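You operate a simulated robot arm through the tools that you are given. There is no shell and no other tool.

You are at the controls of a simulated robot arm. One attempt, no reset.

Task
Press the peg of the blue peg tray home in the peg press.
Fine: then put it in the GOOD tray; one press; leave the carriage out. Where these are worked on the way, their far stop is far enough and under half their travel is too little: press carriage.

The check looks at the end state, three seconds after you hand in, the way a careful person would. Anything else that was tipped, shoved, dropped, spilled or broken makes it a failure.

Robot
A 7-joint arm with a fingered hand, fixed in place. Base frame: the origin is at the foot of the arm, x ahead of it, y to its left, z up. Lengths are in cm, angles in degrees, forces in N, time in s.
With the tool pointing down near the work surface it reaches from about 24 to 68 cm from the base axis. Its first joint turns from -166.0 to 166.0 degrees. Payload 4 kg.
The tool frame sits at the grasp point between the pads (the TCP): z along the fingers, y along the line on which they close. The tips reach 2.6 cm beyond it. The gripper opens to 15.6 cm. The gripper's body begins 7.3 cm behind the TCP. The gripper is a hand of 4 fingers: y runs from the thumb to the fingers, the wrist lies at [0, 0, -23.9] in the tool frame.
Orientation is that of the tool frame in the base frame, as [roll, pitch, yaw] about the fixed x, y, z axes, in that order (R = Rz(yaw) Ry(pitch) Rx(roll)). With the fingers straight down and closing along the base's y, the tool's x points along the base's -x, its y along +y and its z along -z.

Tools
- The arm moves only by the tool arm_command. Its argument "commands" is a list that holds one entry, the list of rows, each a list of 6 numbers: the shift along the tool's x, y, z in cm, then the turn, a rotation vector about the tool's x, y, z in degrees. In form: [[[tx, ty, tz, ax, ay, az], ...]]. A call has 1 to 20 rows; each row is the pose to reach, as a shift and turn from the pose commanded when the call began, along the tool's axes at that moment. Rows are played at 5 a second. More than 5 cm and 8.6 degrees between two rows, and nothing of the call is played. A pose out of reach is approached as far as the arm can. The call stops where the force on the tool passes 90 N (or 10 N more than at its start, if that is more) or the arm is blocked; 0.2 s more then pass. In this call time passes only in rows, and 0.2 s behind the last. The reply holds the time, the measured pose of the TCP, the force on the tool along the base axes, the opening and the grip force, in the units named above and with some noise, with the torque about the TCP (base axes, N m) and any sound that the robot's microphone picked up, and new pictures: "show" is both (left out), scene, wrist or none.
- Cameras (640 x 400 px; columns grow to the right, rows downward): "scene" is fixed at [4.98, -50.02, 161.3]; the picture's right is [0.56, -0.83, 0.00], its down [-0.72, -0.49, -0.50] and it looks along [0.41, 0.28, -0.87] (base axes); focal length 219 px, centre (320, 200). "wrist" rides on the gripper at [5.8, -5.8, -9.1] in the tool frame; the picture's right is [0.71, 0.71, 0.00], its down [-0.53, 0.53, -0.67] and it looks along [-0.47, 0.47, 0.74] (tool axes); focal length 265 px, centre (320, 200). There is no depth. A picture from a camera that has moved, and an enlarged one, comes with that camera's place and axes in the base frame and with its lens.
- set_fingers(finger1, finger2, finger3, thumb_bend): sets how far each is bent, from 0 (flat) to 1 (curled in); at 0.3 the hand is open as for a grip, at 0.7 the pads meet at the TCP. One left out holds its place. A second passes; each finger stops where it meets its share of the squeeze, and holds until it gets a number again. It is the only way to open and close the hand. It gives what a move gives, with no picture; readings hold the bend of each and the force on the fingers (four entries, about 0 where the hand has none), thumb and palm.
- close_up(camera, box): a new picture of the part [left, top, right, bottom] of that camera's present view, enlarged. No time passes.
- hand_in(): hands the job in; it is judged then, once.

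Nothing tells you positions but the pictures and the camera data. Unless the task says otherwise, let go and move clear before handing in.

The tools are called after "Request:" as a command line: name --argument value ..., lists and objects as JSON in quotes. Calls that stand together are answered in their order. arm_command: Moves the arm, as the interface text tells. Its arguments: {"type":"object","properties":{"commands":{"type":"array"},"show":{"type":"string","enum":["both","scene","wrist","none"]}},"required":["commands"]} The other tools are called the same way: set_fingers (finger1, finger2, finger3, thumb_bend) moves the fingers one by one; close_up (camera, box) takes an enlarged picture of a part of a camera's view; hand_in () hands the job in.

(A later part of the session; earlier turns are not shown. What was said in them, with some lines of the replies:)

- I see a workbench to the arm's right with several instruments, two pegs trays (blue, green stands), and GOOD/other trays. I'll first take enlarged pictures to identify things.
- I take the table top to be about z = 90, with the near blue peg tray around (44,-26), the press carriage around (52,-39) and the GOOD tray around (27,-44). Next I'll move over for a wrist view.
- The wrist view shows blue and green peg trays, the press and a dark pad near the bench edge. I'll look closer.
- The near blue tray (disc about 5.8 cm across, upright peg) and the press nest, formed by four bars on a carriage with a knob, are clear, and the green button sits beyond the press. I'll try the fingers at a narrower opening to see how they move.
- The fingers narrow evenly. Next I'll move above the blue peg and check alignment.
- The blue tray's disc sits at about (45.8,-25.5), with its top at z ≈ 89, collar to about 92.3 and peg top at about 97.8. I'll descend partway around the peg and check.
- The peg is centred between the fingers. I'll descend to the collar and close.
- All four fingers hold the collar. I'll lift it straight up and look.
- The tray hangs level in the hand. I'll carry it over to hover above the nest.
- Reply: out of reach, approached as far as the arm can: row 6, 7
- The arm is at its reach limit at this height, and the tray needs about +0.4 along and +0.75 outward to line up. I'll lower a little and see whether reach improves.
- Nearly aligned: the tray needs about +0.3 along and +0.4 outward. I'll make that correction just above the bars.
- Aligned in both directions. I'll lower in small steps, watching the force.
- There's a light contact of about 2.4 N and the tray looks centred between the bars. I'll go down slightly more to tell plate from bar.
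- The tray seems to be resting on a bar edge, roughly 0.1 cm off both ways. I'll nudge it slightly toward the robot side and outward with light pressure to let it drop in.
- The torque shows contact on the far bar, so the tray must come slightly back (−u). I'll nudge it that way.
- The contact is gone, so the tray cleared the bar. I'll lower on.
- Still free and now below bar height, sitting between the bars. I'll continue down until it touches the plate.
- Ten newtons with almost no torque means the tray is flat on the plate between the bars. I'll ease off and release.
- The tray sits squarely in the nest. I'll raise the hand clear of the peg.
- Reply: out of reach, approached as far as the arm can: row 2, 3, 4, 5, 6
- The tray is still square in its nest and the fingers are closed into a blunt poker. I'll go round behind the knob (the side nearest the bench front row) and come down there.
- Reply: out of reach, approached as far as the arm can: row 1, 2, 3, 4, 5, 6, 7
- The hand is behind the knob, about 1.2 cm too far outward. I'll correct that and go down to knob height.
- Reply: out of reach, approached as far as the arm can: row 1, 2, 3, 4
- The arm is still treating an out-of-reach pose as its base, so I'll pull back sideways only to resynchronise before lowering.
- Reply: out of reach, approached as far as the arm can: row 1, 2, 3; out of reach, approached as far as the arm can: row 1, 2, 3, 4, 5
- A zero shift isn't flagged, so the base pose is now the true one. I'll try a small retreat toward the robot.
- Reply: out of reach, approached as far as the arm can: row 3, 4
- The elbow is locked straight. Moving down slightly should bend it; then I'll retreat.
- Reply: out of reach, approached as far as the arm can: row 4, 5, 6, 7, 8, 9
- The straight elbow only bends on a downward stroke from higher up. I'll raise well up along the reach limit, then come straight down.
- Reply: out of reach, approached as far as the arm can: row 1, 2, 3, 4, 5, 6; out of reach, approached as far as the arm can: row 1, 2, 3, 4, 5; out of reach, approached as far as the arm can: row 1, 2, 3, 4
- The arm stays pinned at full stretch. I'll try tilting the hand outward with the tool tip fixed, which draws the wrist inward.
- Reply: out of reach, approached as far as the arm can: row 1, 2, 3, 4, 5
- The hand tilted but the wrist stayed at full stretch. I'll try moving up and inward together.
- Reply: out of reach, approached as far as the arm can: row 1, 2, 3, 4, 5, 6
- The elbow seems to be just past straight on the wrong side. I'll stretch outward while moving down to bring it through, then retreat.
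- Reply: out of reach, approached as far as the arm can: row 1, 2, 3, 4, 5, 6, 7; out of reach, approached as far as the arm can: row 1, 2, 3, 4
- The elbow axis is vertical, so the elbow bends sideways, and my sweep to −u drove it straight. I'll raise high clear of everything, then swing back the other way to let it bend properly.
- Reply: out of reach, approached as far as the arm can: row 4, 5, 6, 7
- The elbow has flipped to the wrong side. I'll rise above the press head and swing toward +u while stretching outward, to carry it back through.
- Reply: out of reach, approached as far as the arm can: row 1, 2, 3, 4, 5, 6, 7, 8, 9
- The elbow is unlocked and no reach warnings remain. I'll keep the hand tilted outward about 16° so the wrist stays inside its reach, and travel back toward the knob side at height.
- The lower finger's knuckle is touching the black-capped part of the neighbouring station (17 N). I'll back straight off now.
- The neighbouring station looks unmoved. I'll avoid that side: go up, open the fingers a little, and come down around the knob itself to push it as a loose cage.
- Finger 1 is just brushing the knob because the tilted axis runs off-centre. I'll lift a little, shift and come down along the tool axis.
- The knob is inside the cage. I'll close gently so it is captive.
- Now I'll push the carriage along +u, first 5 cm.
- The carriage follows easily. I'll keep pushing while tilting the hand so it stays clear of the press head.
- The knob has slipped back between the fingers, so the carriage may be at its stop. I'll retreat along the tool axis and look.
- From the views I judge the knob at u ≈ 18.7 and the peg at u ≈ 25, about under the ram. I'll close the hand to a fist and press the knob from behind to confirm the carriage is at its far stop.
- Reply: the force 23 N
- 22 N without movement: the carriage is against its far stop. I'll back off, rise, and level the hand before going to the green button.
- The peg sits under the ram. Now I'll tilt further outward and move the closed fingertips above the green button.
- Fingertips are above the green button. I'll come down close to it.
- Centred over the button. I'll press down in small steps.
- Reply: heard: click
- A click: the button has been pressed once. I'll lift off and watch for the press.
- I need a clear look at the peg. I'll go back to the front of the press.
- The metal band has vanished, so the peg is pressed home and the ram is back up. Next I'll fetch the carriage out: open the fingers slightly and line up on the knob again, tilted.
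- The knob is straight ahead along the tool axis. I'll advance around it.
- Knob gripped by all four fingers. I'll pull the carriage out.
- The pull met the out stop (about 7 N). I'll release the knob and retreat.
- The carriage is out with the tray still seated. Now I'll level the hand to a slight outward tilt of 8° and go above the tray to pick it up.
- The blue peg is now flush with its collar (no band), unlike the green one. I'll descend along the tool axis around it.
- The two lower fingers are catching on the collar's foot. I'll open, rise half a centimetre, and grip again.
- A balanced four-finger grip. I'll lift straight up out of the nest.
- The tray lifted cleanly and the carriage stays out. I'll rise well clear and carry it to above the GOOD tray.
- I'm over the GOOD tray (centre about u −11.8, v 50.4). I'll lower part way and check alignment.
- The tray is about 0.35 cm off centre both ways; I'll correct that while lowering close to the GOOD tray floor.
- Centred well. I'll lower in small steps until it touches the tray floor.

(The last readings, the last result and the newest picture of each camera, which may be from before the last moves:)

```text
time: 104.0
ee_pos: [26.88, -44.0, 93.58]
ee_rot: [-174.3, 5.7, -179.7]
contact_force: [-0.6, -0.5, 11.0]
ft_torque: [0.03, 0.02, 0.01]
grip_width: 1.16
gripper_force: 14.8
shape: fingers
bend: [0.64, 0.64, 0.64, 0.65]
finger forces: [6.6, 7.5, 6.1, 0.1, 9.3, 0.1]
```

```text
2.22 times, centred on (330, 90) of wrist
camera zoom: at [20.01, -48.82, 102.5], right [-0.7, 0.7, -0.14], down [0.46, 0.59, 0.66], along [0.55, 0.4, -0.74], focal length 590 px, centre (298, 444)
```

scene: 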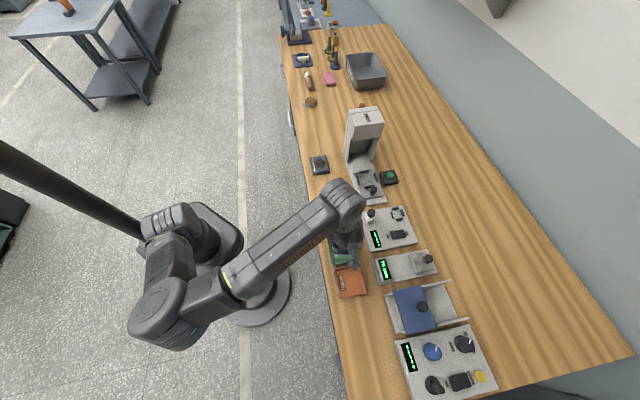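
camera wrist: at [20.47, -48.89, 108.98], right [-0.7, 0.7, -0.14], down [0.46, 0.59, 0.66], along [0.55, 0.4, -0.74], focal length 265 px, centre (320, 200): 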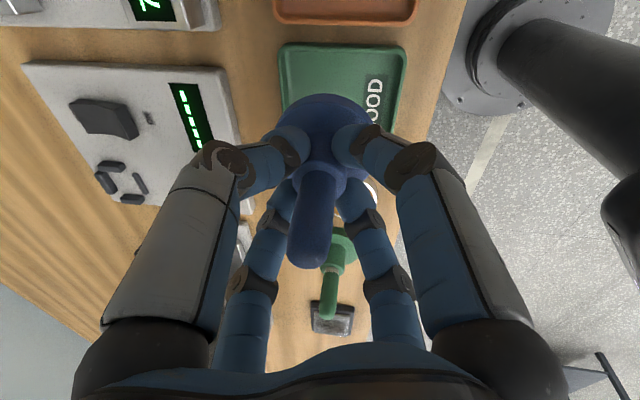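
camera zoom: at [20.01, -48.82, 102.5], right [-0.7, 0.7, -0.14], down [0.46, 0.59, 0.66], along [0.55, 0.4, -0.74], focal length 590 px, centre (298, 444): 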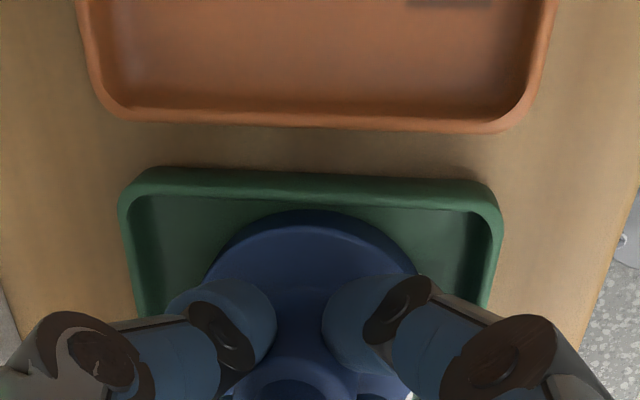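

Flat on the floor of the GOOD tray (11 N, no torque). I'll ease off, release and withdraw upward.

Request:
arm_command --commands '[[[-0.01, -0.01, -0.15, 0, 0, 0]]]' --show "none"

Request:
set_fingers --finger1 0.56 --finger2 0.56 --finger3 0.56 --thumb_bend 0.56

Request:
close_up --camera "wrist" --box '[200, 0, 460, 220]'

```text
time: 104.4
ee_pos: [26.81, -43.98, 93.64]
ee_rot: [-174.2, 5.5, -179.7]
contact_force: [0.8, -0.6, 4.4]
ft_torque: [0.02, 0.03, -0.01]
grip_width: 1.15
gripper_force: 14.3
shape: fingers
bend: [0.64, 0.64, 0.64, 0.65]
finger forces: [6.2, 6.9, 6.2, 0.0, 9.3, 0.1]
```

```text
time: 105.4
ee_pos: [26.86, -43.96, 93.54]
ee_rot: [-174.3, 5.6, -179.8]
contact_force: [-0.4, 0.2, 0.3]
ft_torque: [0.02, 0.01, -0.02]
grip_width: 3.38
gripper_force: 0.1
shape: fingers
bend: [0.56, 0.56, 0.56, 0.56]
finger forces: [0.0, 0.0, 0.1, 0.0, 0.0, 0.1]
```

```text
1.82 times, centred on (330, 110) of wrist
camera zoom: at [20.03, -48.84, 102.57], right [-0.7, 0.7, -0.14], down [0.46, 0.59, 0.66], along [0.55, 0.4, -0.74], focal length 483 px, centre (302, 364)
```

zoom: 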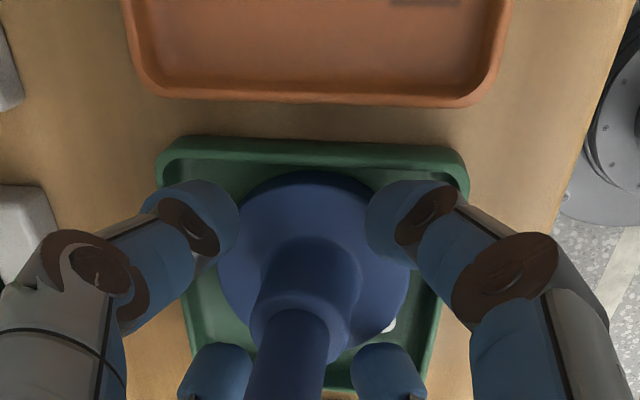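

Request:
arm_command --commands '[[[0, 0, -1, 0, 0, 0], [0, 0, -2.5, 0, 0, 0], [0, 0, -4.5, 0, 0, 0], [0, 0, -7, 0, 0, 0], [0, 0, -10, 0, 0, 0], [0, 0, -13.5, 0, 0, 0], [0, 0, -17, 0, 0, 0]]]'

Request:
close_up --camera "wrist" --box '[220, 0, 440, 180]'

Request:
close_up --camera "scene" --box '[310, 140, 440, 310]'

```text
time: 107.0
ee_pos: [25.21, -42.25, 110.51]
ee_rot: [-174.4, 5.6, -179.8]
contact_force: [0.1, 0.5, -0.4]
ft_torque: [0.01, 0.03, 0.0]
grip_width: 3.37
gripper_force: 0.1
shape: fingers
bend: [0.56, 0.56, 0.56, 0.56]
finger forces: [0.1, 0.0, 0.0, 0.1, 0.0, 0.1]
camera wrist: at [18.41, -47.11, 119.46], right [-0.7, 0.7, -0.14], down [0.46, 0.59, 0.66], along [0.55, 0.4, -0.74], focal length 265 px, centre (320, 200)
```

scene: 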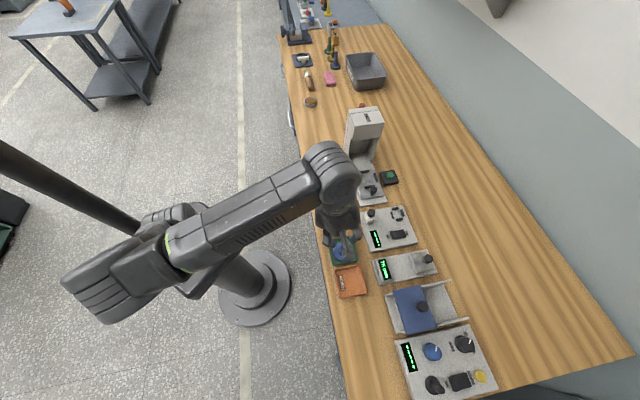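
wrist: 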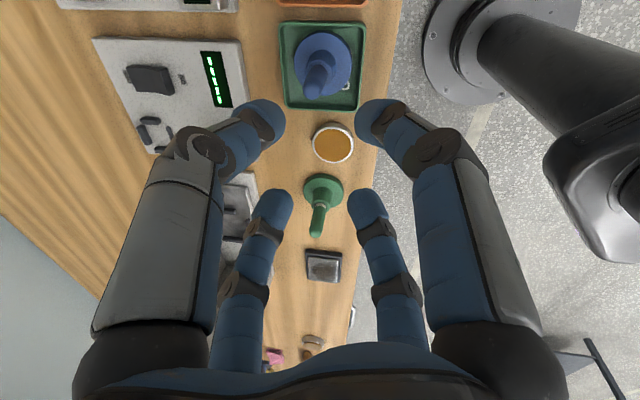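

```text
2.22 times, centred on (330, 90) of wrist
camera zoom: at [18.41, -47.11, 119.46], right [-0.7, 0.7, -0.14], down [0.46, 0.59, 0.66], along [0.55, 0.4, -0.74], focal length 590 px, centre (298, 444)
```

zoom: 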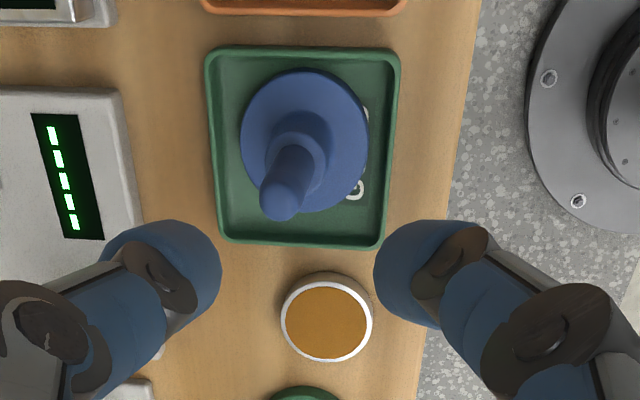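

```text
2.35 times, centred on (375, 225) of scene
camera zoom: at [4.98, -50.02, 161.3], right [0.56, -0.83, 0.0], down [-0.72, -0.49, -0.5], along [0.41, 0.28, -0.87], focal length 516 px, centre (191, 141)
```

zoom: 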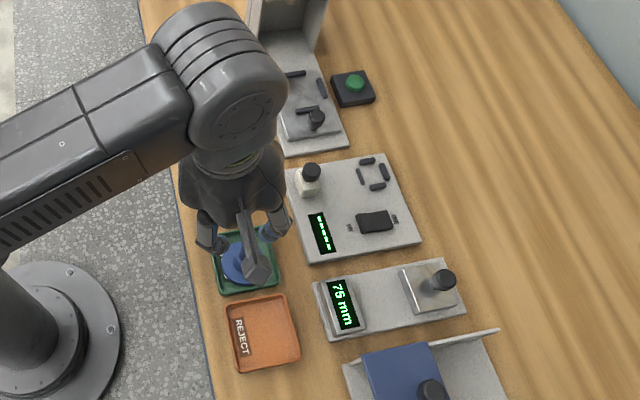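

The blue tray stands in the GOOD tray with its peg flush, the carriage is out, and nothing else has moved. I'll withdraw a bit further and take a last look.

Request:
arm_command --commands '[[[1.1, 1.1, -2.9, 0, 0, 0], [2.3, 2.3, -5.8, 0, 0, 0], [3.4, 3.4, -8.75, 0, 0, 0], [3.4, 3.4, -8.75, 0, 0, 0]]]'

Request:
close_up --camera "scene" --box '[310, 100, 440, 310]'

```text
time: 108.0
ee_pos: [20.86, -38.03, 118.53]
ee_rot: [-174.3, 5.6, -179.8]
contact_force: [0.1, -0.7, 0.1]
ft_torque: [0.01, 0.0, -0.02]
grip_width: 3.37
gripper_force: 0.1
shape: fingers
bend: [0.56, 0.56, 0.56, 0.56]
finger forces: [0.0, 0.1, 0.0, 0.0, 0.1, 0.0]
camera wrist: at [14.16, -42.76, 127.48], right [-0.7, 0.7, -0.14], down [0.46, 0.59, 0.66], along [0.55, 0.4, -0.74], focal length 265 px, centre (320, 200)
```

scene: 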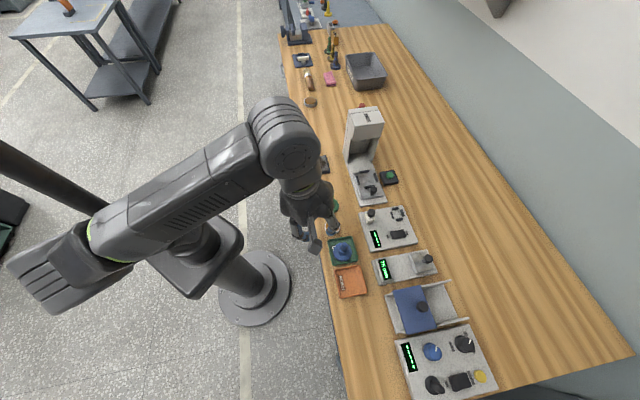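
wrist: 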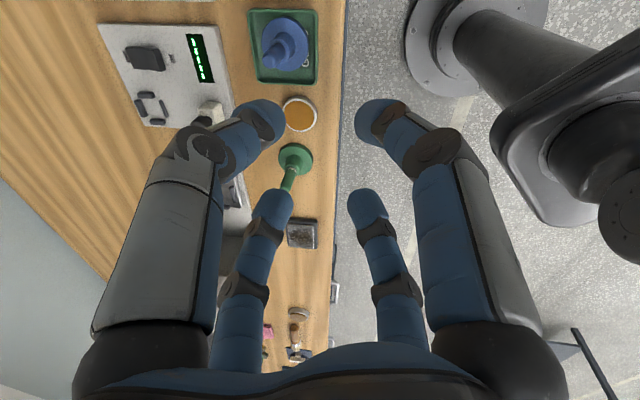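

```text
1.90 times, centred on (375, 205) of scene
camera zoom: at [4.98, -50.02, 161.3], right [0.56, -0.83, 0.0], down [-0.72, -0.49, -0.5], along [0.41, 0.28, -0.87], focal length 418 px, centre (215, 190)
```

zoom: 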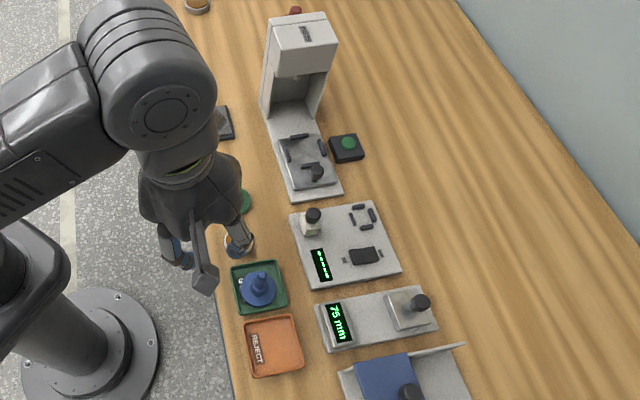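

The blue peg tray stands in the GOOD tray with its peg pressed flush. The press carriage is out, the hand is empty and clear, and everything else is where it was. I'm handing the job in.

Request:
hand_in

```text
The job is handed in.
```

The job is handed in. The blue peg tray is in the GOOD tray, its peg pressed home by one cycle of the press.

- **Press:** I pushed the carriage to its far stop and pressed the green button once, hearing one click. The metal band below the blue peg has disappeared, while the unpressed green one still shows its band.
- **Carriage:** It is pulled fully out to its stop, with the knob back where it started.
- **Contact along the way:** While I was lining up on the knob, a finger pressed against the black-capped part of the neighbouring station. The finger read about 17 N and I backed off straight away. In the pictures afterwards that part had not moved and its display read the same.
- **Hand:** I let go of the tray and moved clear before handing in.
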